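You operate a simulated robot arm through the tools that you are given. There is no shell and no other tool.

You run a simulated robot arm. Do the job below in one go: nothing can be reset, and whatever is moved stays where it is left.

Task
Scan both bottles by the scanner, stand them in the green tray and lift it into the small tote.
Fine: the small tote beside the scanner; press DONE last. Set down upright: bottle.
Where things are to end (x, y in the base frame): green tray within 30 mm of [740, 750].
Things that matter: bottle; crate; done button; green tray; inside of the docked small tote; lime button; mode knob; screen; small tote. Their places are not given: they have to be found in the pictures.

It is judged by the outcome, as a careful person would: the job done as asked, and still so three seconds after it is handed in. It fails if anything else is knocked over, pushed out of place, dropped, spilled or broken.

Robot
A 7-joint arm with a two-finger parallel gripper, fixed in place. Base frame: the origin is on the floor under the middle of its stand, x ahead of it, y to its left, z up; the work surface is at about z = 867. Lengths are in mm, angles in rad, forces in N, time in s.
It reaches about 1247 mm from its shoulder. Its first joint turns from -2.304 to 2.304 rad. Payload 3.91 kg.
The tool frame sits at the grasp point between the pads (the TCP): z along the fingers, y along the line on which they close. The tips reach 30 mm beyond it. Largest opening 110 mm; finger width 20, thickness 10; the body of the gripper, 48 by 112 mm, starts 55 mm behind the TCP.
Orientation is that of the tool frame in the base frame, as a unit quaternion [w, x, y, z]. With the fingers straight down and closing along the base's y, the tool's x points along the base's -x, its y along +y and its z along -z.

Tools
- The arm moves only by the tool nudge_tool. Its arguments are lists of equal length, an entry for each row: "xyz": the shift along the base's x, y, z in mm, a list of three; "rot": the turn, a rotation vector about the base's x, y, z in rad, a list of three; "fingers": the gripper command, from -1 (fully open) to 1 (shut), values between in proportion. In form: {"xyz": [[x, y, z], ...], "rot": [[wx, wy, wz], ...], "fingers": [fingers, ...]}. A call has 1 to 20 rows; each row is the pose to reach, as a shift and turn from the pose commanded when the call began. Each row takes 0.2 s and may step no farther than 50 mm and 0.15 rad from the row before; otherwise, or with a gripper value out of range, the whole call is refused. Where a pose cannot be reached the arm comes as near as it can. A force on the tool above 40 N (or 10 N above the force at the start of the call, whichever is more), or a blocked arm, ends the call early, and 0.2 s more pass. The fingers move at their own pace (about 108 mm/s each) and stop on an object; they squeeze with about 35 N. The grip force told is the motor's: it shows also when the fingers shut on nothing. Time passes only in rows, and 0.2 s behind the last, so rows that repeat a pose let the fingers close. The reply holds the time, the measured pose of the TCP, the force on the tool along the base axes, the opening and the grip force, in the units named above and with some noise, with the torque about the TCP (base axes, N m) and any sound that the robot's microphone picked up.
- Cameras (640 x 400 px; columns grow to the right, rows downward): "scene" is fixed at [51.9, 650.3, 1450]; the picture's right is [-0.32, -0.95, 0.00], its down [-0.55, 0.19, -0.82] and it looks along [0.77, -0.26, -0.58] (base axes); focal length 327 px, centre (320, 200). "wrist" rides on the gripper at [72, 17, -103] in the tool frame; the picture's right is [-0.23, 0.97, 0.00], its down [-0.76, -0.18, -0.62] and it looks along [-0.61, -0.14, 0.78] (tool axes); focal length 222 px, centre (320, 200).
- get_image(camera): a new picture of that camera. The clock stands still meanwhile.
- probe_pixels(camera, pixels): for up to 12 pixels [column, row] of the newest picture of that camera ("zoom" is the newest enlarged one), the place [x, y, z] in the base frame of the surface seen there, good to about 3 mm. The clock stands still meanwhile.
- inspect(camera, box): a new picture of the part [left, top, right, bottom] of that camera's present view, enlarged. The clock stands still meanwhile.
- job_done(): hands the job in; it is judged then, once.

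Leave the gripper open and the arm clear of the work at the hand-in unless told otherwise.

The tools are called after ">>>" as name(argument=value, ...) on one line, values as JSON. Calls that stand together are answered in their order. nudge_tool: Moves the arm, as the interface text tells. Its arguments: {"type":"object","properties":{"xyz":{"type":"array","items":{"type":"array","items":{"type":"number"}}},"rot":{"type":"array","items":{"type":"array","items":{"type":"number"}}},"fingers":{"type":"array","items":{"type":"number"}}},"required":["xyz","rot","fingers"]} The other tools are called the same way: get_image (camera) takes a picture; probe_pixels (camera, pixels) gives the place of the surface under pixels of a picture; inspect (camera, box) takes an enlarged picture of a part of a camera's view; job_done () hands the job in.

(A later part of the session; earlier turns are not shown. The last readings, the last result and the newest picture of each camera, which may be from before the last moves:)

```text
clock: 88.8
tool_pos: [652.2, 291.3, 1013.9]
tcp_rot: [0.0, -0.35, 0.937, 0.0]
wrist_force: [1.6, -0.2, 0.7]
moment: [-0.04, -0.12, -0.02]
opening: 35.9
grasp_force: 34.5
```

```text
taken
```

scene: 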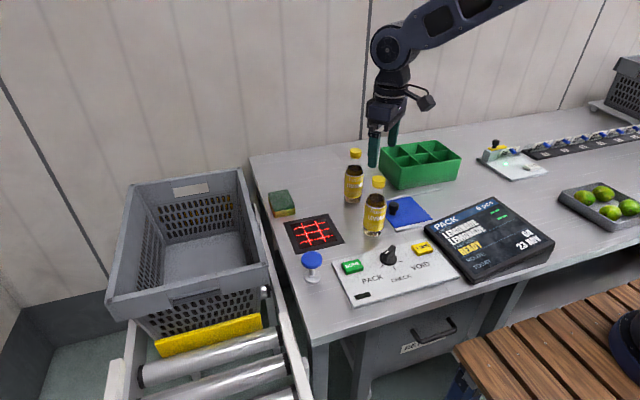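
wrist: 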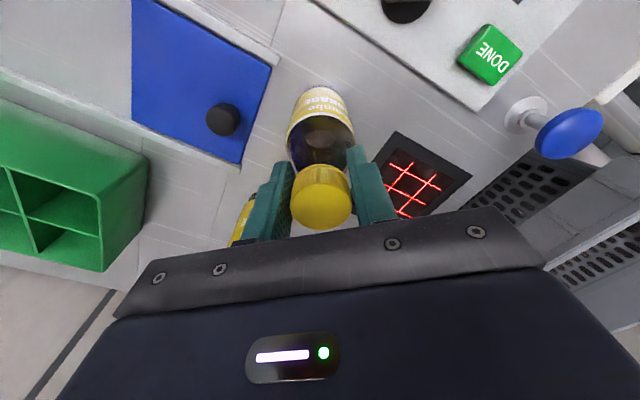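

Cap gripped (35.9 mm). I lift, then carry toward the scanner while yawing −41° so the code faces −y.

>>> nudge_tool(xyz=[[0, 0, 15], [0, 0, 35], [0, 0, 60], [0, 0, 90], [5, 10, 110], [15, 25, 120], [25, 42, 125], [35, 60, 130], [43, 75, 130], [48, 88, 130], [48, 88, 130]], rot=[[0, 0, 0], [0, 0, 0], [0, 0, 0], [0, 0, 0], [0, 0, -0.12], [0, 0, -0.24], [0, 0, -0.36], [0, 0, -0.48], [0, 0, -0.6], [0, 0, -0.7156], [0, 0, -0.7156]], fingers=[1, 1, 1, 1, 1, 1, 1, 1, 1, 1, 1])

>>> get_image(camera="scene")

>>> get_image(camera="wrist")

```text
clock: 91.2
tool_pos: [699.7, 381.8, 1142.1]
tcp_rot: [0.0, 0.0, 1.0, -0.001]
wrist_force: [0.6, 0.4, -2.9]
moment: [-0.01, -0.03, 0.01]
opening: 36.0
grasp_force: 35.1
```

```text
taken
```

scene: 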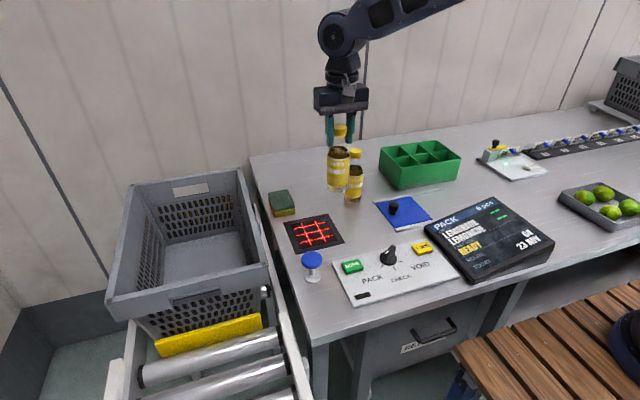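

```text
taken
```

wrist: 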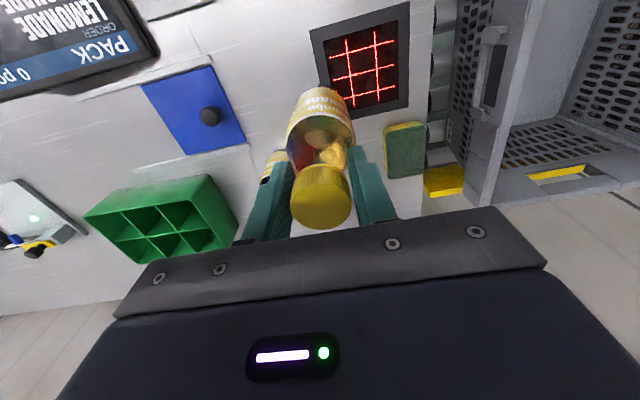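

Now I tilt the tool +60° about x (bottle base swinging toward +y, code turning downward), over the scanner, then lower.

>>> nudge_tool(xyz=[[0, 0, 0], [0, 0, 0], [0, 0, 0], [0, 0, 0], [0, 0, 0], [0, 0, 0], [0, 0, 0], [0, 0, 0], [0, 0, 0]], rot=[[0.1, 0, 0], [0.22, 0, 0], [0.35, 0, 0], [0.48, 0, 0], [0.62, 0, 0], [0.76, 0, 0], [0.9, 0, 0], [1.047, 0, 0], [1.047, 0, 0]], fingers=[1, 1, 1, 1, 1, 1, 1, 1, 1])

>>> get_image(camera="scene")

>>> inspect(camera="scene", box=[260, 100, 420, 220])

```text
clock: 93.2
tool_pos: [700.7, 380.0, 1144.7]
tcp_rot: [0.0, -0.001, 0.866, 0.501]
wrist_force: [-1.4, -0.4, -4.0]
moment: [-0.25, 0.02, 0.0]
opening: 34.8
grasp_force: 35.1
```

```text
taken
```

scene: 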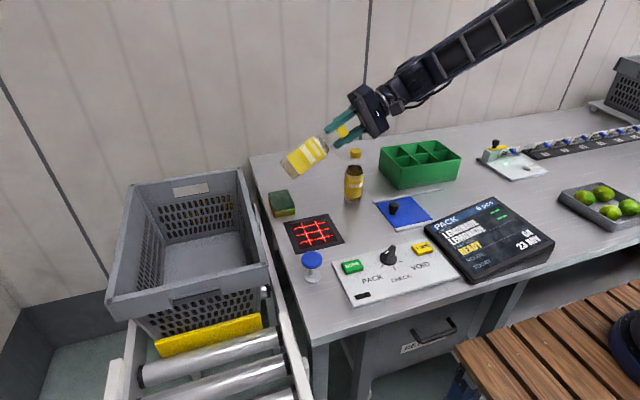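

```text
3.33 times, centred on (340, 160) of scene
```

zoom: 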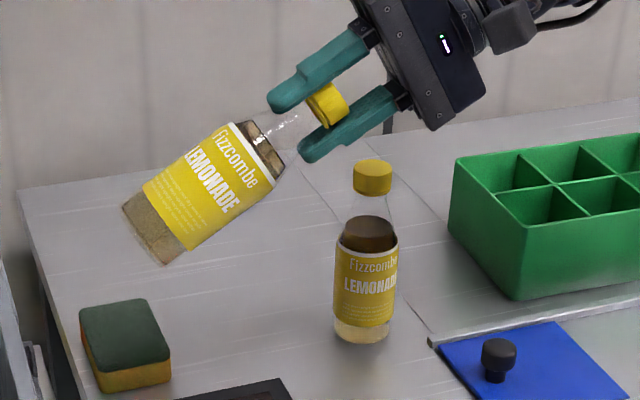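

The cap grip holds. Now I lower by 140 mm in steps, listening.

>>> nudge_tool(xyz=[[0, 0, -30], [0, 0, -60], [0, 0, -85], [0, 0, -105], [0, 0, -120], [0, 0, -130], [0, 0, -140], [0, 0, -140], [0, 0, -140], [0, 0, -140], [0, 0, -140]], rot=[[0, 0, 0], [0, 0, 0], [0, 0, 0], [0, 0, 0], [0, 0, 0], [0, 0, 0], [0, 0, 0], [0, 0, 0], [0, 0, 0], [0, 0, 0], [0, 0, 0]], fingers=[1, 1, 1, 1, 1, 1, 1, 1, 1, 1, 1])

>>> get_image(camera="scene")

>>> inspect(camera="scene", box=[260, 140, 420, 260])

```text
clock: 95.6
tool_pos: [700.0, 379.7, 1004.4]
tcp_rot: [0.0, 0.0, 0.866, 0.499]
wrist_force: [0.8, -0.5, -3.6]
moment: [-0.23, 0.0, 0.0]
opening: 34.9
grasp_force: 35.2
```

```text
taken
```

scene: 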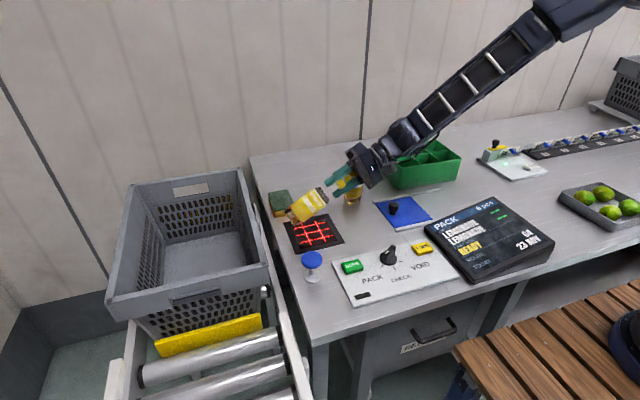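

```text
3.33 times, centred on (340, 200) of scene
```

zoom: 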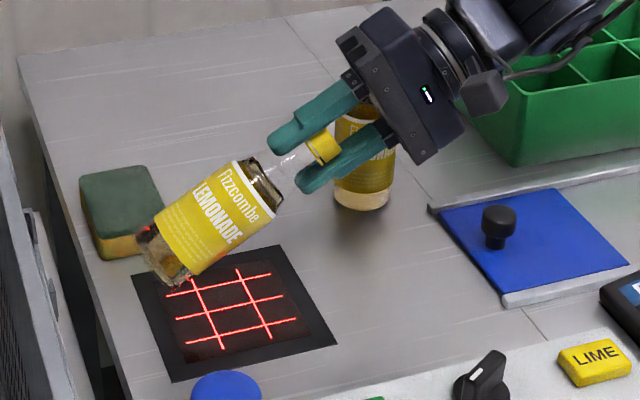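

No read at 60°. I tilt a further 20–25° toward level and lower a little, keeping the code over the window centre.

>>> nudge_tool(xyz=[[0, -5, 0], [0, -10, 0], [0, -16, 0], [0, -20, 0], [0, -20, -12], [0, -20, -24], [0, -20, -36], [0, -20, -36], [0, -20, -36], [0, -20, -36], [0, -20, -36]], rot=[[0.1, 0, 0], [0.2, 0, 0], [0.3, 0, 0], [0.42, 0, 0], [0.42, 0, 0], [0.42, 0, 0], [0.42, 0, 0], [0.42, 0, 0], [0.42, 0, 0], [0.42, 0, 0], [0.42, 0, 0]], fingers=[1, 1, 1, 1, 1, 1, 1, 1, 1, 1, 1])

>>> get_image(camera="scene")

>>> inspect(camera="scene", box=[260, 140, 420, 260])

```text
clock: 98.0
tool_pos: [699.6, 360.7, 969.3]
tcp_rot: [0.0, 0.0, 0.742, 0.67]
wrist_force: [-0.3, -0.3, -3.7]
moment: [-0.33, 0.03, 0.01]
opening: 34.9
grasp_force: 35.5
```

```text
taken
```

scene: 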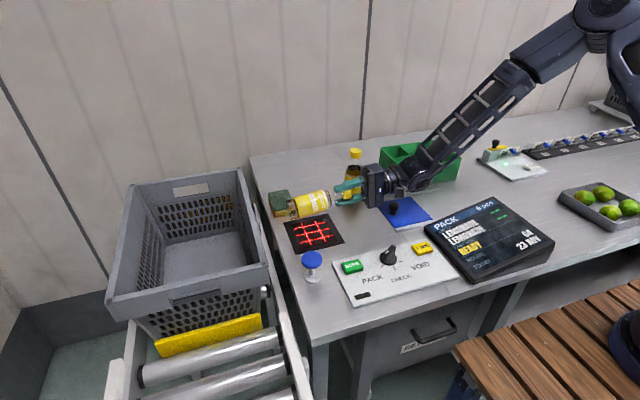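

```text
3.33 times, centred on (340, 200) of scene
```

zoom: 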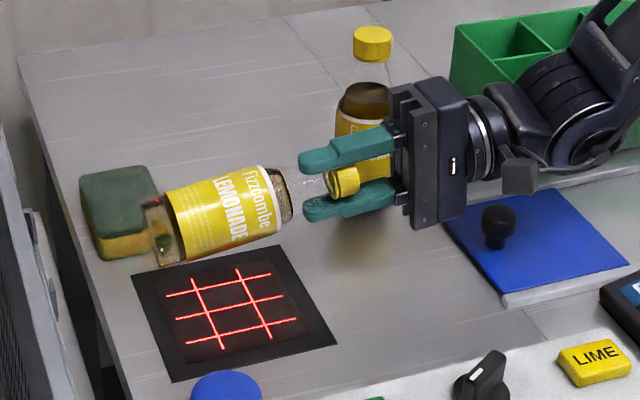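

Still no read with the cap grip at 72 mm. I'll spin the bottle about its own axis (tool z = (0,0.995,−0.1)) over the window to test every side, raising 20 mm for clearance, starting with +90° and watching.

>>> nudge_tool(xyz=[[0, 0, 10], [0, 0, 20], [0, 0, 20], [0, 0, 20], [0, 0, 20], [0, 0, 20], [0, 0, 20], [0, 0, 20], [0, 0, 20], [0, 0, 20], [0, 0, 20], [0, 0, 20], [0, 0, 20]], rot=[[0, 0, 0], [0, 0.139, -0.014], [0, 0.279, -0.028], [0, 0.418, -0.042], [0, 0.557, -0.056], [0, 0.697, -0.07], [0, 0.836, -0.084], [0, 0.975, -0.098], [0, 1.114, -0.112], [0, 1.254, -0.126], [0, 1.393, -0.14], [0, 1.563, -0.157], [0, 1.563, -0.157]], fingers=[1, 1, 1, 1, 1, 1, 1, 1, 1, 1, 1, 1, 1])

>>> inspect(camera="scene", box=[260, 120, 440, 260])

```text
refused: row 12 steps farther than a row can; nothing moved
```

```text
2.86 times, centred on (350, 190) of scene
```

zoom: 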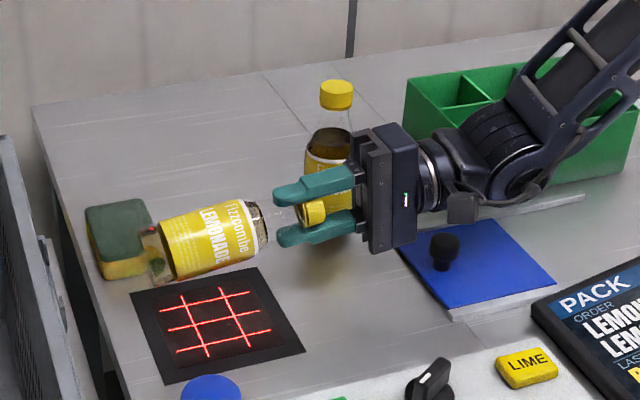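

One row was too long a step; nothing moved. I repeat with smaller steps.

>>> nudge_tool(xyz=[[0, 0, 10], [0, 0, 20], [0, 0, 20], [0, 0, 20], [0, 0, 20], [0, 0, 20], [0, 0, 20], [0, 0, 20], [0, 0, 20], [0, 0, 20], [0, 0, 20], [0, 0, 20], [0, 0, 20]], rot=[[0, 0, 0], [0, 0.139, -0.014], [0, 0.279, -0.028], [0, 0.418, -0.042], [0, 0.557, -0.056], [0, 0.697, -0.07], [0, 0.836, -0.084], [0, 0.975, -0.098], [0, 1.114, -0.112], [0, 1.254, -0.126], [0, 1.393, -0.14], [0, 1.53, -0.154], [0, 1.53, -0.154]], fingers=[1, 1, 1, 1, 1, 1, 1, 1, 1, 1, 1, 1, 1])

>>> inspect(camera="scene", box=[260, 120, 440, 260])

```text
clock: 100.8
tool_pos: [699.6, 361.0, 988.5]
tcp_rot: [-0.467, 0.515, 0.534, 0.48]
wrist_force: [0.5, 0.1, -2.7]
moment: [-0.26, -0.01, -0.01]
opening: 34.4
grasp_force: 35.2
```

```text
2.86 times, centred on (350, 190) of scene
```

zoom: 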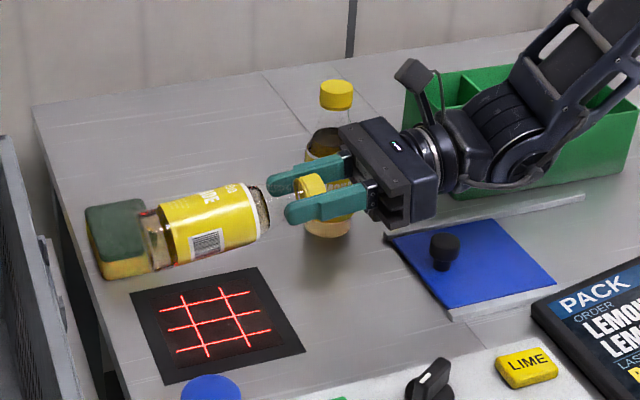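

The spin works and the grip holds; the code now faces −x. No read. I continue another ~80° in the same direction.

>>> nudge_tool(xyz=[[0, 0, 0], [0, 0, 0], [0, 0, 0], [0, 0, 0], [0, 0, 0], [0, 0, 0], [0, 0, 0], [0, 0, 0], [0, 0, 0], [0, 0, 0], [0, 0, 0]], rot=[[0, 0.139, -0.014], [0, 0.279, -0.028], [0, 0.418, -0.042], [0, 0.557, -0.056], [0, 0.697, -0.07], [0, 0.836, -0.084], [0, 0.975, -0.098], [0, 1.114, -0.112], [0, 1.254, -0.126], [0, 1.393, -0.14], [0, 1.393, -0.14]], fingers=[1, 1, 1, 1, 1, 1, 1, 1, 1, 1, 1])

>>> inspect(camera="scene", box=[260, 120, 440, 260])

```text
clock: 103.2
tool_pos: [699.3, 361.4, 987.7]
tcp_rot: [-0.668, 0.737, 0.075, 0.068]
wrist_force: [-0.1, 0.6, -4.0]
moment: [-0.32, -0.05, -0.02]
opening: 34.3
grasp_force: 35.4
```

```text
2.86 times, centred on (350, 190) of scene
```

zoom: 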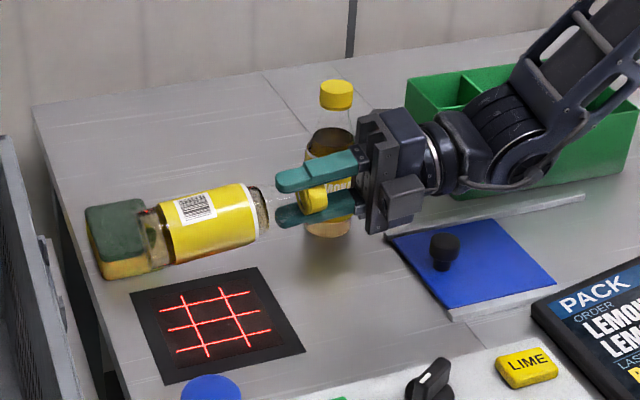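

No read. The code now faces up toward the scene camera, a good chance to examine it at high zoom.

>>> inspect(camera="scene", box=[296, 170, 340, 200])

>>> inspect(camera="scene", box=[306, 172, 328, 186])

```text
13.33 times, centred on (318, 185) of scene
```

zoom: 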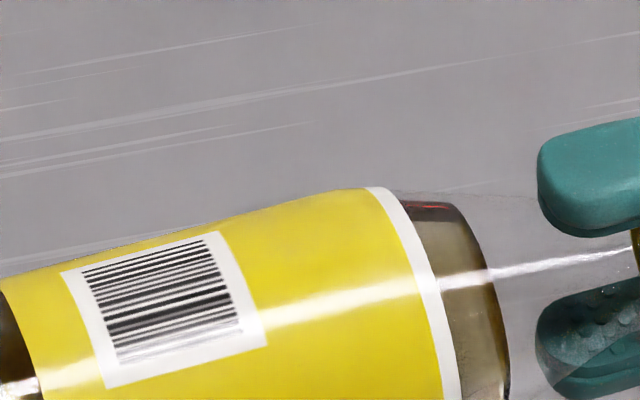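

```text
16.00 times, centred on (317, 179) of scene
```

zoom: 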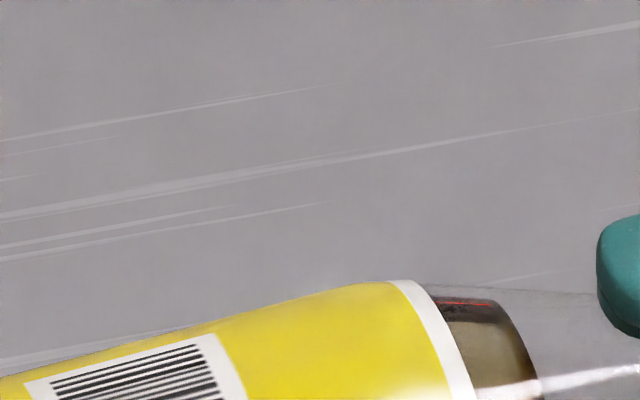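

The barcode is intact. That spin was ~90 mm above the glass; I'll repeat it lower. I reduce tilt to 65° and lower so the label's underside is ~45 mm above the glass.

>>> nudge_tool(xyz=[[0, 4, 0], [0, 8, -5], [0, 13, -10], [0, 13, -18], [0, 13, -18]], rot=[[-0.1, 0, 0], [-0.2, 0, 0], [-0.33, 0, 0], [-0.33, 0, 0], [-0.33, 0, 0]], fingers=[1, 1, 1, 1, 1])

>>> inspect(camera="scene", box=[260, 120, 440, 260])

```text
clock: 104.4
tool_pos: [698.8, 374.3, 970.5]
tcp_rot: [-0.539, 0.836, 0.086, 0.054]
wrist_force: [-0.5, -0.2, -3.9]
moment: [-0.27, 0.01, -0.01]
opening: 34.0
grasp_force: 35.0
```

```text
2.86 times, centred on (350, 190) of scene
```

zoom: 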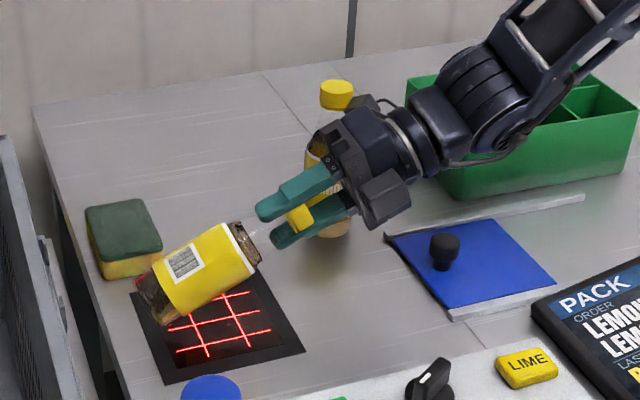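

The wrist camera is now close to bottle 2's cap (at about x 771 vs cap edge 793), so I spin back the other way at once — the camera moves up and away — scanning all sides at low height.

>>> nudge_tool(xyz=[[0, 0, 0], [0, 0, 0], [0, 0, 0], [0, 0, 0], [0, 0, 0], [0, 0, 0], [0, 0, 0], [0, 0, 0], [0, 0, 0], [0, 0, 0], [0, 0, 0], [0, 0, 0], [0, 0, 0], [0, 0, 0], [0, 0, 0], [0, 0, 0], [0, 0, 0], [0, 0, 0], [0, 0, 0], [0, 0, 0]], rot=[[0, -0.127, 0.059], [0, -0.254, 0.118], [0, -0.381, 0.178], [0, -0.507, 0.237], [0, -0.634, 0.296], [0, -0.761, 0.355], [0, -0.888, 0.415], [0, -1.015, 0.474], [0, -1.142, 0.533], [0, -1.268, 0.592], [0, -1.395, 0.651], [0, -1.522, 0.711], [0, -1.649, 0.77], [0, -1.776, 0.829], [0, -1.903, 0.888], [0, -2.029, 0.948], [0, -2.156, 1.007], [0, -2.283, 1.066], [0, -2.41, 1.125], [0, -2.537, 1.184]], fingers=[1, 1, 1, 1, 1, 1, 1, 1, 1, 1, 1, 1, 1, 1, 1, 1, 1, 1, 1, 1])

>>> inspect(camera="scene", box=[260, 120, 440, 260])

>>> get_image(camera="scene")

```text
clock: 108.6
tool_pos: [698.1, 372.4, 970.9]
tcp_rot: [-0.036, 0.056, 0.844, 0.532]
wrist_force: [-0.1, -0.5, -3.7]
moment: [-0.27, 0.01, -0.02]
opening: 33.5
grasp_force: 34.6
```

```text
2.86 times, centred on (350, 190) of scene
```

zoom: 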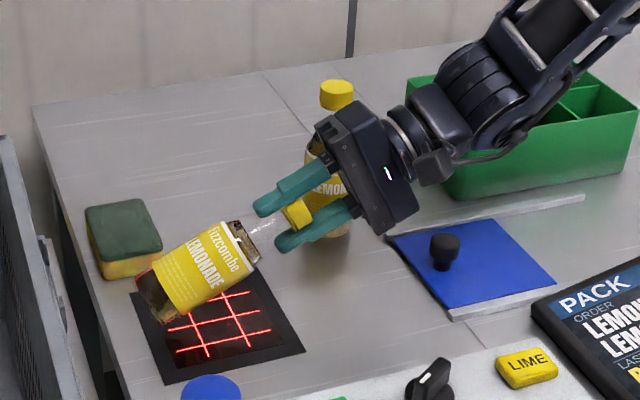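

```text
taken
```

scene: 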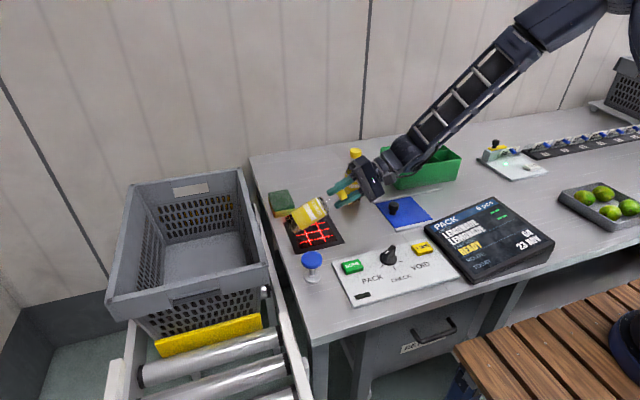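

The opening has crept from 36 to 33.5 mm: the cap is slipping slowly toward the fingertips. I bring the bottle back upright right away, raising as I go.

>>> nudge_tool(xyz=[[0, -5, 25], [0, -8, 45], [0, -8, 65], [0, -8, 85], [0, -8, 100], [0, -8, 110], [0, -8, 115], [0, -8, 115], [0, -8, 115]], rot=[[-0.12, 0, 0], [-0.26, 0, 0], [-0.4, 0, 0], [-0.54, 0, 0], [-0.68, 0, 0], [-0.82, 0, 0], [-0.96, 0, 0], [-1.08, 0, 0], [-1.13, 0, 0]], fingers=[1, 1, 1, 1, 1, 1, 1, 1, 1])

>>> inspect(camera="scene", box=[260, 80, 440, 220])

>>> get_image(camera="wrist")

```text
clock: 110.6
tool_pos: [699.5, 364.4, 1086.0]
tcp_rot: [-0.001, 0.069, 0.998, -0.003]
wrist_force: [-0.4, 1.3, -3.2]
moment: [0.01, 0.0, -0.01]
opening: 32.4
grasp_force: 34.7
```

```text
2.86 times, centred on (350, 150) of scene
```

zoom: 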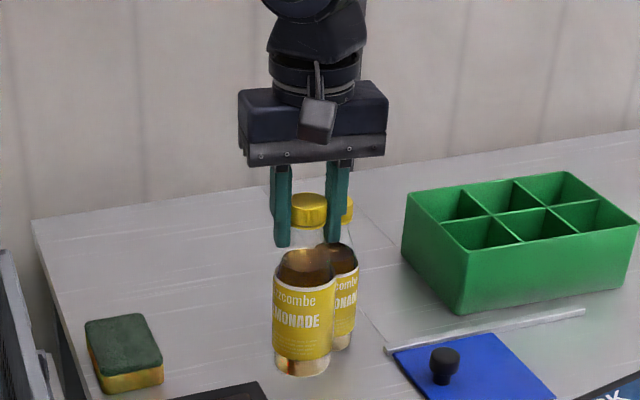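

```text
taken
```

wrist: 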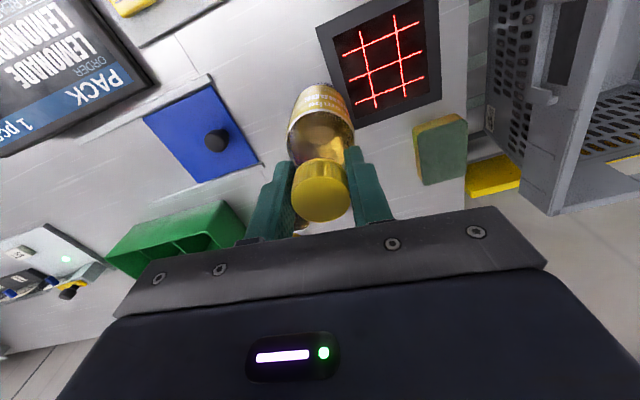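

Upright and hanging straight. The wrist view shows the screen saying "1 pc…"! I check the screen.

>>> inspect(camera="scene", box=[430, 190, 558, 290])

>>> inspect(camera="scene", box=[310, 120, 390, 180])

```text
4.00 times, centred on (494, 240) of scene
```

zoom: 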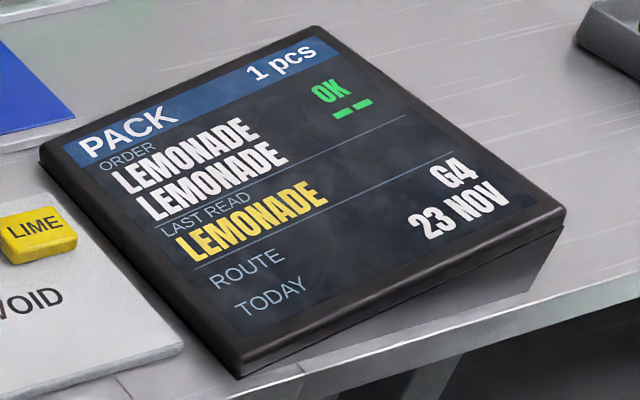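

```text
6.67 times, centred on (350, 150) of scene
```

zoom: 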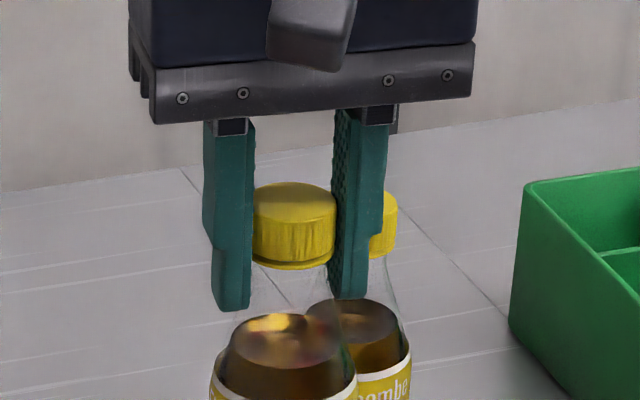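

The screen now says "1 pcs", LEMONADE OK — bottle 1 is scanned (the fingers beside the code had evidently blocked it in the side grip). Now I measure how the cap sits in the grip before placing it into the tray.

>>> probe_pixels(camera="wrist", pixels=[[320, 195], [320, 180], [310, 195], [332, 195], [320, 210], [320, 110], [305, 100], [340, 100]])

>>> inspect(camera="wrist", box=[240, 70, 400, 240])

>>> inspect(camera="scene", box=[310, 130, 400, 220])

>>> probe_pixels(camera="scene", pixels=[[346, 150], [346, 148], [340, 158], [346, 160], [340, 195], [345, 208], [355, 180], [340, 180]])

```text
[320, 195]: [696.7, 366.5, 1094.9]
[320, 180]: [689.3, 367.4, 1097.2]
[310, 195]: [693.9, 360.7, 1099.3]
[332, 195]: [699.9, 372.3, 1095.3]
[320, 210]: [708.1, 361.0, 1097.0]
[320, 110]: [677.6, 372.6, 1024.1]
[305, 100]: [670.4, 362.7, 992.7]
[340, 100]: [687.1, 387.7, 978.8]
```

```text
2.35 times, centred on (320, 155) of wrist
```

zoom: 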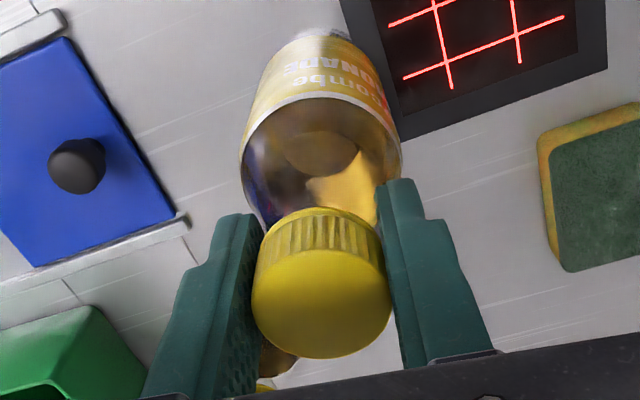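

```text
4.44 times, centred on (355, 175) of scene
```

zoom: 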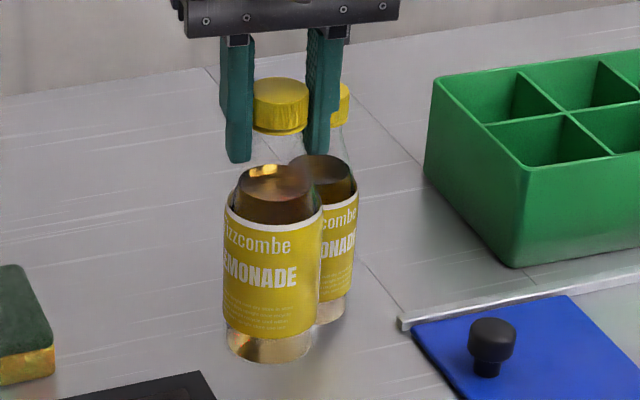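

```text
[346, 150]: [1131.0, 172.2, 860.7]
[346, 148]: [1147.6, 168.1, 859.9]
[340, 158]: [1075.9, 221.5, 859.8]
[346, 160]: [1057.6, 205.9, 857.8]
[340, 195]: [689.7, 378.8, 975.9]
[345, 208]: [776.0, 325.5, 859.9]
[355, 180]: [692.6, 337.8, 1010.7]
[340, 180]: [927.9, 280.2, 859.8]
```

Cap centre is still well centred (slipped only ~5 mm; base is now ~159.5 mm below the TCP). I raise to 1150 and carry bottle 1 around bottle 2 via (700,180) to above tray cell (843,85).

>>> nudge_tool(xyz=[[0, 0, 20], [0, 0, 45], [0, -15, 65], [0, -45, 65], [0, -80, 65], [0, -115, 65], [0, -150, 65], [8, -180, 65], [30, -205, 65], [58, -228, 65], [88, -248, 65], [118, -265, 65], [143, -279, 65], [143, -279, 65]], rot=[[0, 0, 0], [0, 0, 0], [0, 0, 0], [0, 0, 0], [0, 0, 0], [0, 0, 0], [0, 0, 0], [0, 0, 0], [0, 0, 0], [0, 0, 0], [0, 0, 0], [0, 0, 0], [0, 0, 0], [0, 0, 0]], fingers=[1, 1, 1, 1, 1, 1, 1, 1, 1, 1, 1, 1, 1, 1])

>>> get_image(camera="scene")

>>> get_image(camera="wrist")

```text
clock: 113.6
tool_pos: [841.7, 88.2, 1150.0]
tcp_rot: [-0.001, 0.068, 0.998, -0.002]
wrist_force: [0.1, 0.1, -4.0]
moment: [0.01, -0.01, 0.02]
opening: 32.4
grasp_force: 34.9
```

```text
taken
```

scene: 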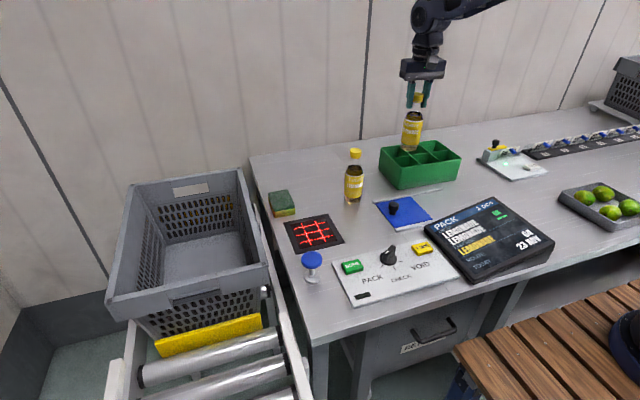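

```text
taken
```

wrist: 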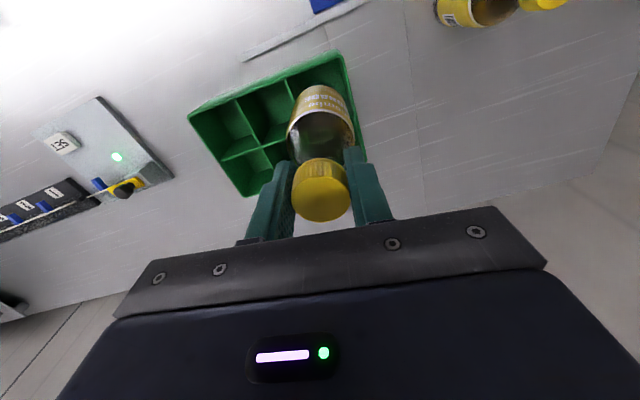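

Bottle 1 is above the tray. I shift (+3,−3) and lower to just above the rim (TCP z≈1118) and inspect alignment.

>>> nudge_tool(xyz=[[3, -3, -10], [3, -3, -22], [3, -3, -32], [3, -3, -32]], rot=[[0, 0, 0], [0, 0, 0], [0, 0, 0], [0, 0, 0]], fingers=[1, 1, 1, 1])

>>> inspect(camera="scene", box=[370, 90, 480, 195])

>>> inspect(camera="wrist", box=[170, 20, 390, 240])

```text
clock: 114.6
tool_pos: [844.9, 83.7, 1119.2]
tcp_rot: [-0.002, 0.067, 0.998, -0.003]
wrist_force: [0.2, 0.6, -4.1]
moment: [-0.02, 0.01, -0.01]
opening: 32.3
grasp_force: 34.6
```

```text
3.81 times, centred on (425, 142) of scene
```

zoom: 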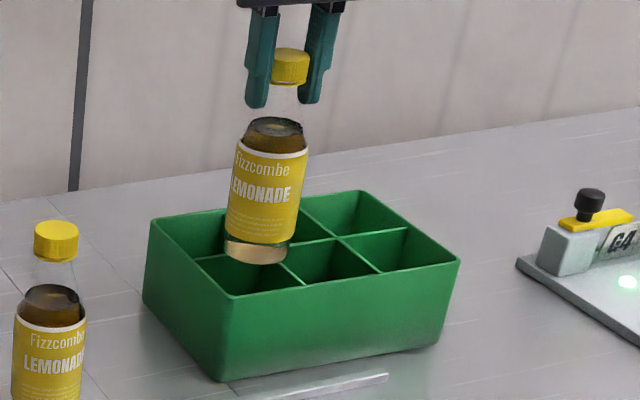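

```text
1.82 times, centred on (280, 130) of wrist
```

zoom: 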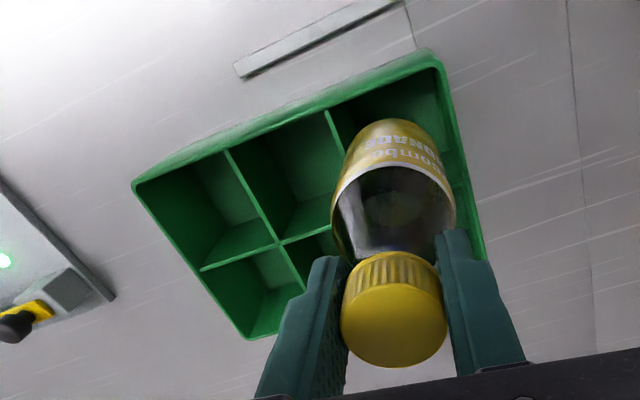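

The base projects right over the near-left cell (target (843,85)). I lower slowly into the cell to TCP z≈1034.

>>> nudge_tool(xyz=[[-1, 1, -10], [-1, 1, -20], [-1, 1, -30], [-1, 1, -40], [-1, 1, -50], [-1, 1, -60], [-1, 1, -70], [-1, 1, -80], [-1, 1, -85], [-1, 1, -85]], rot=[[0, 0, 0], [0, 0, 0], [0, 0, 0], [0, 0, 0], [0, 0, 0], [0, 0, 0], [0, 0, 0], [0, 0, 0], [0, 0, 0], [0, 0, 0]], fingers=[1, 1, 1, 1, 1, 1, 1, 1, 1, 1])

>>> inspect(camera="scene", box=[370, 90, 480, 195])

```text
clock: 116.8
tool_pos: [844.2, 83.8, 1032.3]
tcp_rot: [-0.001, 0.069, 0.998, -0.002]
wrist_force: [-0.4, 0.0, -3.7]
moment: [-0.04, 0.01, -0.01]
opening: 32.4
grasp_force: 34.9
```

```text
3.81 times, centred on (425, 142) of scene
```

zoom: 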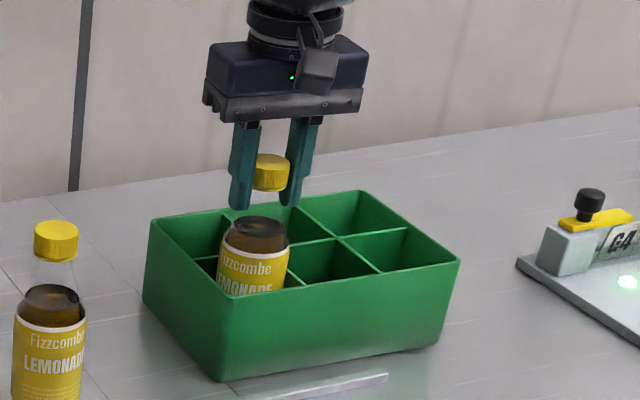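

It went in without touching. I lower the last few millimetres in small steps to feel the floor.

>>> nudge_tool(xyz=[[0, 0, -2], [0, 0, -4], [0, 0, -4]], rot=[[0, 0, 0], [0, 0, 0], [0, 0, 0]], fingers=[1, 1, 1])

>>> nudge_tool(xyz=[[0, 0, -1], [0, 0, -2], [0, 0, -2]], rot=[[0, 0, 0], [0, 0, 0], [0, 0, 0]], fingers=[1, 1, 1])

```text
clock: 117.6
tool_pos: [845.3, 85.1, 1028.9]
tcp_rot: [-0.002, 0.069, 0.998, -0.002]
wrist_force: [1.1, 0.2, -3.7]
moment: [-0.01, 0.0, 0.02]
opening: 32.4
grasp_force: 35.3
```

```text
clock: 118.4
tool_pos: [845.6, 85.1, 1027.0]
tcp_rot: [-0.001, 0.067, 0.998, -0.003]
wrist_force: [0.2, 0.2, -3.0]
moment: [-0.01, 0.04, 0.02]
opening: 32.0
grasp_force: 35.3
```

>>> nudge_tool(xyz=[[0, 0, -1], [0, 0, -2], [0, 0, -2]], rot=[[0, 0, 0], [0, 0, 0], [0, 0, 0]], fingers=[1, 1, 1])

```text
clock: 119.2
tool_pos: [845.0, 84.8, 1026.0]
tcp_rot: [-0.002, 0.068, 0.998, -0.003]
wrist_force: [0.4, -0.2, -4.6]
moment: [0.0, 0.02, 0.0]
opening: 32.3
grasp_force: 35.4
```

Still hanging; I continue down gently.

>>> nudge_tool(xyz=[[0, 0, -1], [0, 0, -2], [0, 0, -2]], rot=[[0, 0, 0], [0, 0, 0], [0, 0, 0]], fingers=[1, 1, 1])

```text
clock: 120.0
tool_pos: [843.3, 84.3, 1024.3]
tcp_rot: [0.002, 0.068, 0.998, -0.002]
wrist_force: [-5.5, 0.1, 38.0]
moment: [0.36, 0.53, 0.04]
opening: 32.2
grasp_force: 35.0
```

Touched the tray floor. I relieve 1 mm, open the fingers and rise.

>>> nudge_tool(xyz=[[0, 0, 1], [0, 0, 1], [0, 0, 1], [0, 0, 1], [0, 0, 1], [0, 0, 30], [0, 0, 75], [0, 0, 120]], rot=[[0, 0, 0], [0, 0, 0], [0, 0, 0], [0, 0, 0], [0, 0, 0], [0, 0, 0], [0, 0, 0], [0, 0, 0]], fingers=[1, 0.3, 0.1, -0.2, -0.4, -0.4, -0.4, -0.4])

>>> get_image(camera="scene")

>>> get_image(camera="wrist")

```text
clock: 121.8
tool_pos: [844.2, 85.9, 1142.3]
tcp_rot: [-0.002, 0.068, 0.998, -0.003]
wrist_force: [0.4, -0.2, -0.4]
moment: [0.02, 0.04, 0.0]
opening: 77.0
grasp_force: 0.1
```

```text
taken
```

scene: 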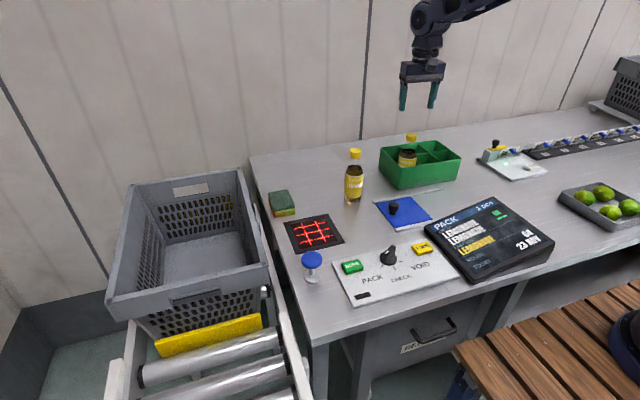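

```text
taken
```

wrist: 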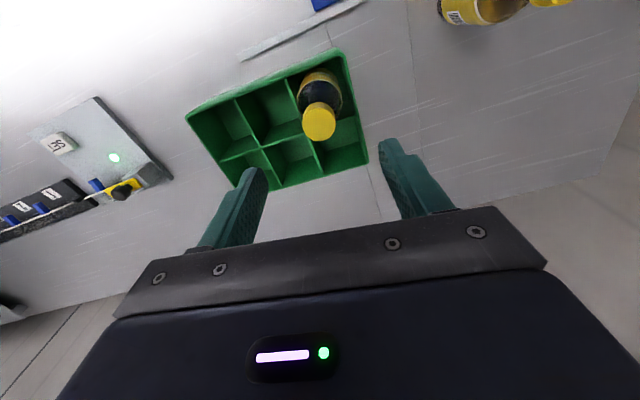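

Bottle 1 stands in the tray; screen shows 1 pcs. Next bottle 2: I move above it at (812,285) and yaw to ψ≈24° so the fingers close along its code direction (≈ −66°).

>>> nudge_tool(xyz=[[-6, 40, 0], [-13, 80, 0], [-19, 120, 0], [-26, 160, 0], [-32, 199, 0], [-32, 199, 0]], rot=[[0, 0, 0.11], [0, 0, 0.22], [0, 0, 0.33], [0, 0, 0.44], [0, 0, 0.555], [0, 0, 0.555]], fingers=[-0.4, -0.4, -0.4, -0.4, -0.4, -0.4])

>>> get_image(camera="wrist")

>>> inspect(camera="wrist", box=[270, 60, 370, 160])

```text
clock: 123.2
tool_pos: [812.5, 283.7, 1147.0]
tcp_rot: [-0.001, -0.208, 0.978, -0.003]
wrist_force: [0.9, 0.0, 0.3]
moment: [0.01, -0.01, 0.0]
opening: 76.9
grasp_force: 0.1
```

```text
taken
```

wrist: 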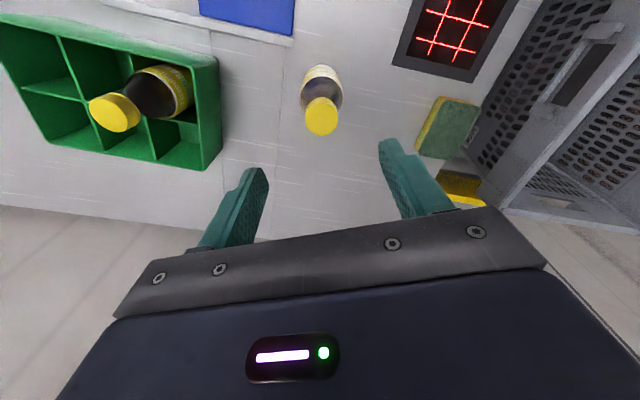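

```text
4.00 times, centred on (320, 110) of wrist
```

zoom: 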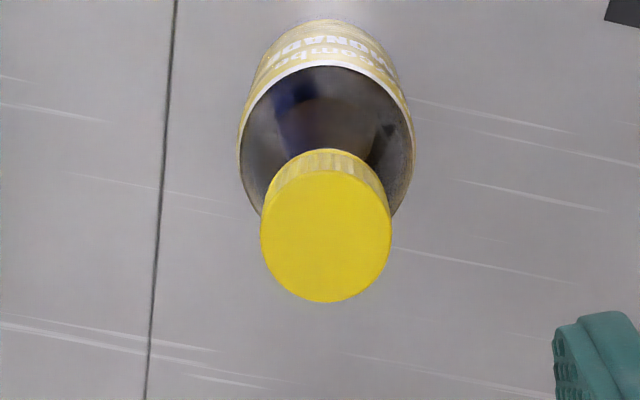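

Cap 2 is at about (810,285). The first cap grip touched the sloping shoulder with the tips, so this time I grip slightly higher (TCP z≈1021). I shift (−2,+1) and lower.

>>> nudge_tool(xyz=[[-2, 1, -30], [-2, 1, -60], [-2, 1, -90], [-2, 1, -110], [-2, 1, -124], [-2, 1, -124]], rot=[[0, 0, 0], [0, 0, 0], [0, 0, 0], [0, 0, 0], [0, 0, 0], [0, 0, 0]], fingers=[-0.4, -0.4, -0.4, -0.4, -0.4, -0.4])

>>> get_image(camera="wrist")

```text
clock: 124.6
tool_pos: [810.9, 286.0, 1019.9]
tcp_rot: [0.0, -0.207, 0.978, -0.002]
wrist_force: [0.2, -0.2, -0.7]
moment: [0.0, -0.01, -0.02]
opening: 77.1
grasp_force: 0.0
```

```text
taken
```

wrist: 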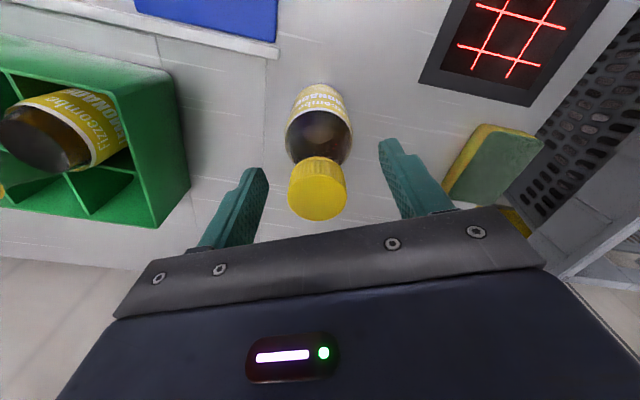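

The cap is between the fingers, ~2–3 mm off; I adjust (−2,−2) and close.

>>> nudge_tool(xyz=[[-2, -2, 0], [-2, -2, 0], [-2, -2, 0], [-2, -2, 0], [-2, -2, 0], [-2, -2, 0]], rot=[[0, 0, 0], [0, 0, 0], [0, 0, 0], [0, 0, 0], [0, 0, 0], [0, 0, 0]], fingers=[-0.4, 0.0, 0.25, 0.4, 0.7, 1])

>>> get_image(camera="wrist")

```text
clock: 126.0
tool_pos: [809.9, 283.0, 1020.7]
tcp_rot: [-0.001, -0.208, 0.978, -0.003]
wrist_force: [-0.5, 1.5, -0.1]
moment: [0.31, 0.13, -0.01]
opening: 32.3
grasp_force: 35.0
```

```text
taken
```

wrist: 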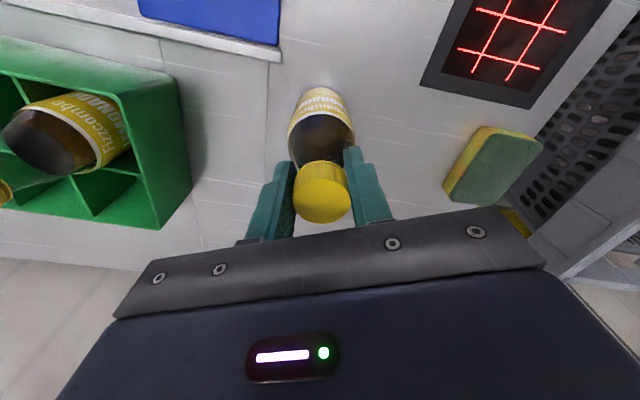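

Gripped on the cap proper (32.3 mm). I lift and carry to (700,380,1142), yawing −24° so its code faces −y.

>>> nudge_tool(xyz=[[0, 0, 15], [0, 0, 40], [0, 0, 70], [0, 0, 100], [-15, 12, 118], [-35, 30, 122], [-58, 50, 122], [-82, 72, 122], [-104, 92, 122], [-110, 97, 122], [-110, 97, 122]], rot=[[0, 0, 0], [0, 0, 0], [0, 0, 0], [0, 0, 0], [0, 0, -0.08], [0, 0, -0.16], [0, 0, -0.25], [0, 0, -0.34], [0, 0, -0.419], [0, 0, -0.419], [0, 0, -0.419]], fingers=[1, 1, 1, 1, 1, 1, 1, 1, 1, 1, 1])

>>> get_image(camera="scene")

>>> inspect(camera="scene", box=[290, 90, 400, 200])

```text
clock: 128.4
tool_pos: [699.6, 377.5, 1141.0]
tcp_rot: [0.0, 0.001, 1.0, -0.003]
wrist_force: [0.0, 0.1, -3.1]
moment: [-0.02, 0.02, 0.0]
opening: 32.3
grasp_force: 34.6
```

```text
taken
```

scene: 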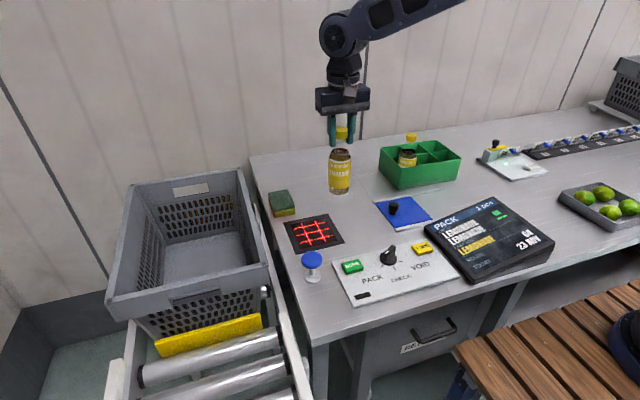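

```text
3.64 times, centred on (345, 145) of scene
```

zoom: 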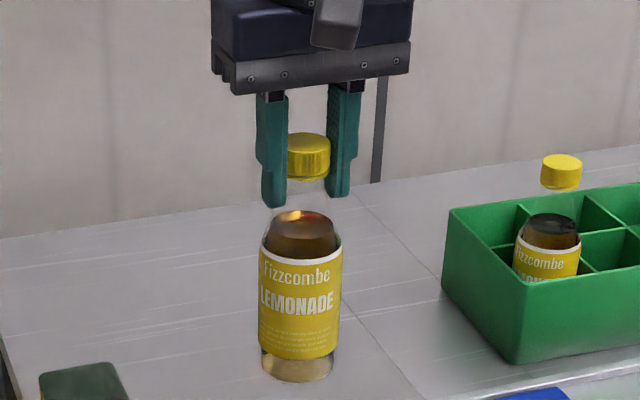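

Bottle 2 hangs straight with its code facing about −y. I tilt +60° about x as before.

>>> nudge_tool(xyz=[[0, 0, 0], [0, 0, 0], [0, 0, 0], [0, 0, 0], [0, 0, 0], [0, 0, 0], [0, 0, 0], [0, 0, 0], [0, 0, 0]], rot=[[0.1, 0, 0], [0.22, 0, 0], [0.35, 0, 0], [0.48, 0, 0], [0.62, 0, 0], [0.76, 0, 0], [0.9, 0, 0], [1.047, 0, 0], [1.047, 0, 0]], fingers=[1, 1, 1, 1, 1, 1, 1, 1, 1])

>>> get_image(camera="scene")

>>> inspect(camera="scene", box=[430, 190, 558, 290])

>>> inspect(camera="scene", box=[260, 100, 420, 220])

```text
clock: 130.4
tool_pos: [698.5, 380.7, 1141.9]
tcp_rot: [-0.001, 0.0, 0.868, 0.497]
wrist_force: [0.2, -0.5, -3.5]
moment: [-0.26, 0.03, -0.03]
opening: 32.2
grasp_force: 35.0
```

```text
taken
```

scene: 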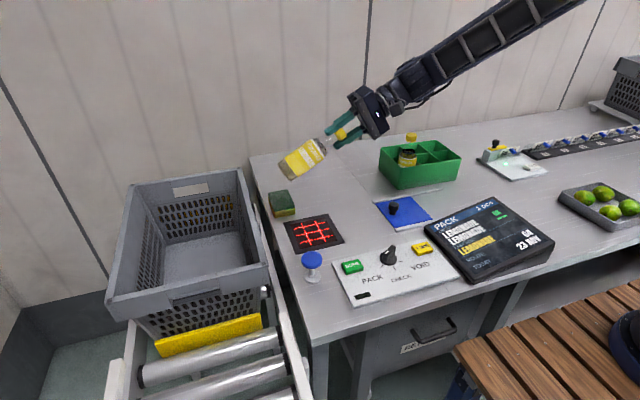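

```text
4.00 times, centred on (494, 240) of scene
```

zoom: 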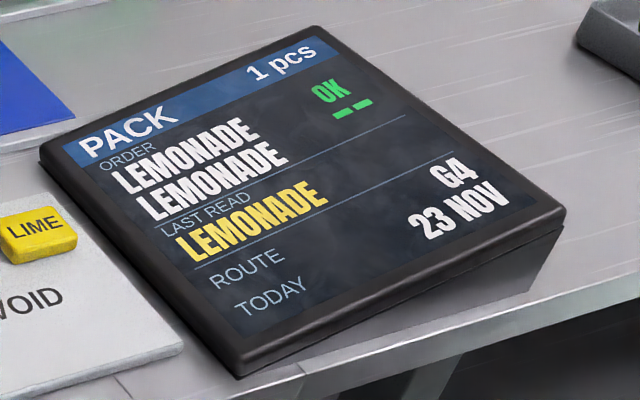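

```text
3.33 times, centred on (340, 160) of scene
```

zoom: 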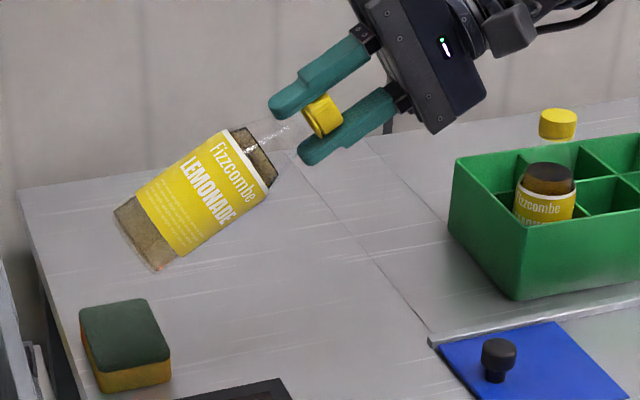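

Still 1 pcs here. I lower 140 mm as before and check the screen.

>>> nudge_tool(xyz=[[0, 0, -30], [0, 0, -60], [0, 0, -85], [0, 0, -105], [0, 0, -120], [0, 0, -130], [0, 0, -140], [0, 0, -140], [0, 0, -140], [0, 0, -140], [0, 0, -140]], rot=[[0, 0, 0], [0, 0, 0], [0, 0, 0], [0, 0, 0], [0, 0, 0], [0, 0, 0], [0, 0, 0], [0, 0, 0], [0, 0, 0], [0, 0, 0], [0, 0, 0]], fingers=[1, 1, 1, 1, 1, 1, 1, 1, 1, 1, 1])

>>> inspect(camera="scene", box=[430, 190, 558, 290])

>>> inspect(camera="scene", box=[260, 140, 420, 260])

```text
clock: 132.8
tool_pos: [697.8, 380.3, 1003.9]
tcp_rot: [-0.001, 0.0, 0.868, 0.497]
wrist_force: [0.3, 0.0, -3.3]
moment: [-0.27, -0.03, -0.02]
opening: 32.4
grasp_force: 34.8
```

```text
4.00 times, centred on (494, 240) of scene
```

zoom: 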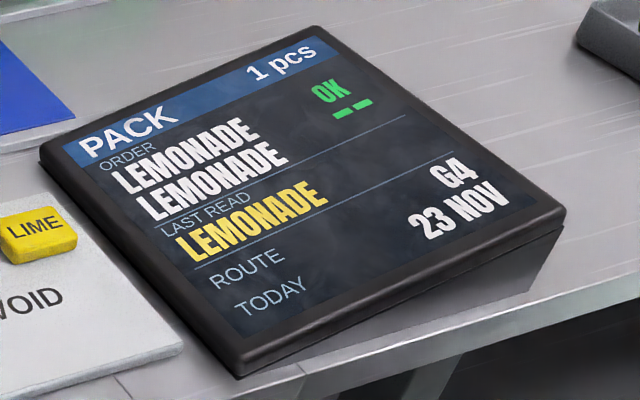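

```text
3.33 times, centred on (340, 200) of scene
```

zoom: 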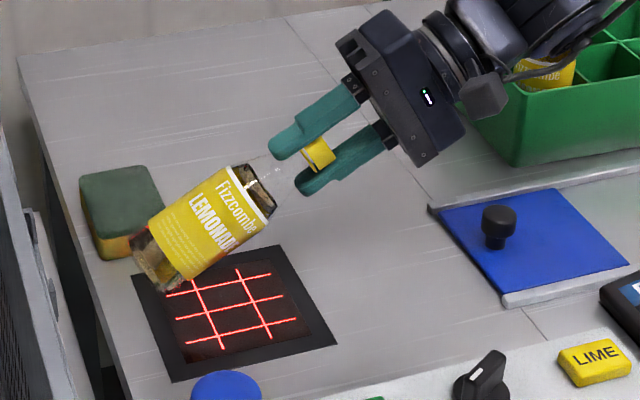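

Not yet. I follow the next step used for bottle 1: tilt further by 0.42 rad and lower 36 mm.

>>> nudge_tool(xyz=[[0, -5, 0], [0, -10, 0], [0, -16, 0], [0, -20, 0], [0, -20, -12], [0, -20, -24], [0, -20, -36], [0, -20, -36], [0, -20, -36], [0, -20, -36], [0, -20, -36]], rot=[[0.1, 0, 0], [0.2, 0, 0], [0.3, 0, 0], [0.42, 0, 0], [0.42, 0, 0], [0.42, 0, 0], [0.42, 0, 0], [0.42, 0, 0], [0.42, 0, 0], [0.42, 0, 0], [0.42, 0, 0]], fingers=[1, 1, 1, 1, 1, 1, 1, 1, 1, 1, 1])

>>> inspect(camera="scene", box=[430, 190, 558, 290])

>>> inspect(camera="scene", box=[260, 140, 420, 260])

```text
clock: 135.2
tool_pos: [698.4, 360.2, 965.0]
tcp_rot: [-0.002, 0.0, 0.745, 0.667]
wrist_force: [-0.3, -0.2, -2.8]
moment: [-0.36, -0.01, -0.04]
opening: 32.1
grasp_force: 35.0
```

```text
4.00 times, centred on (494, 240) of scene
```

zoom: 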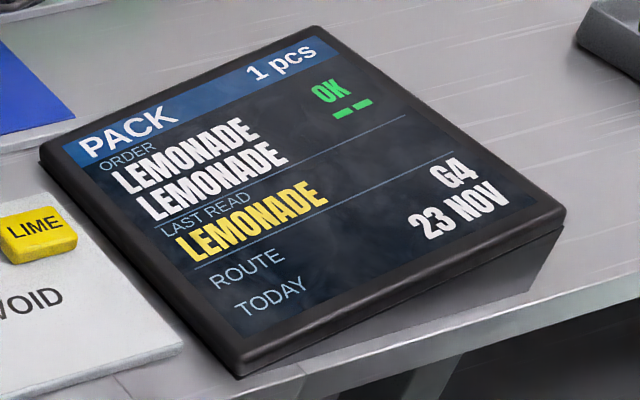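

```text
3.33 times, centred on (340, 200) of scene
```

zoom: 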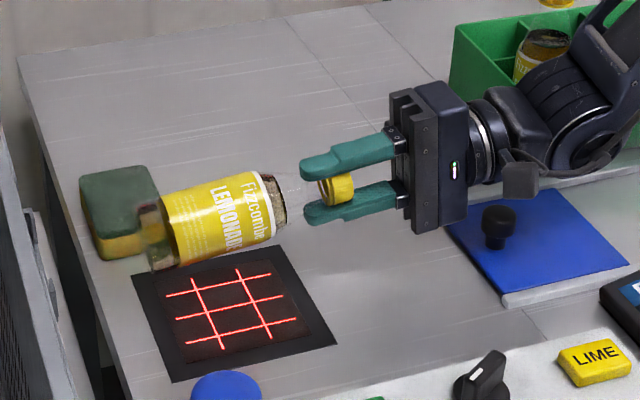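

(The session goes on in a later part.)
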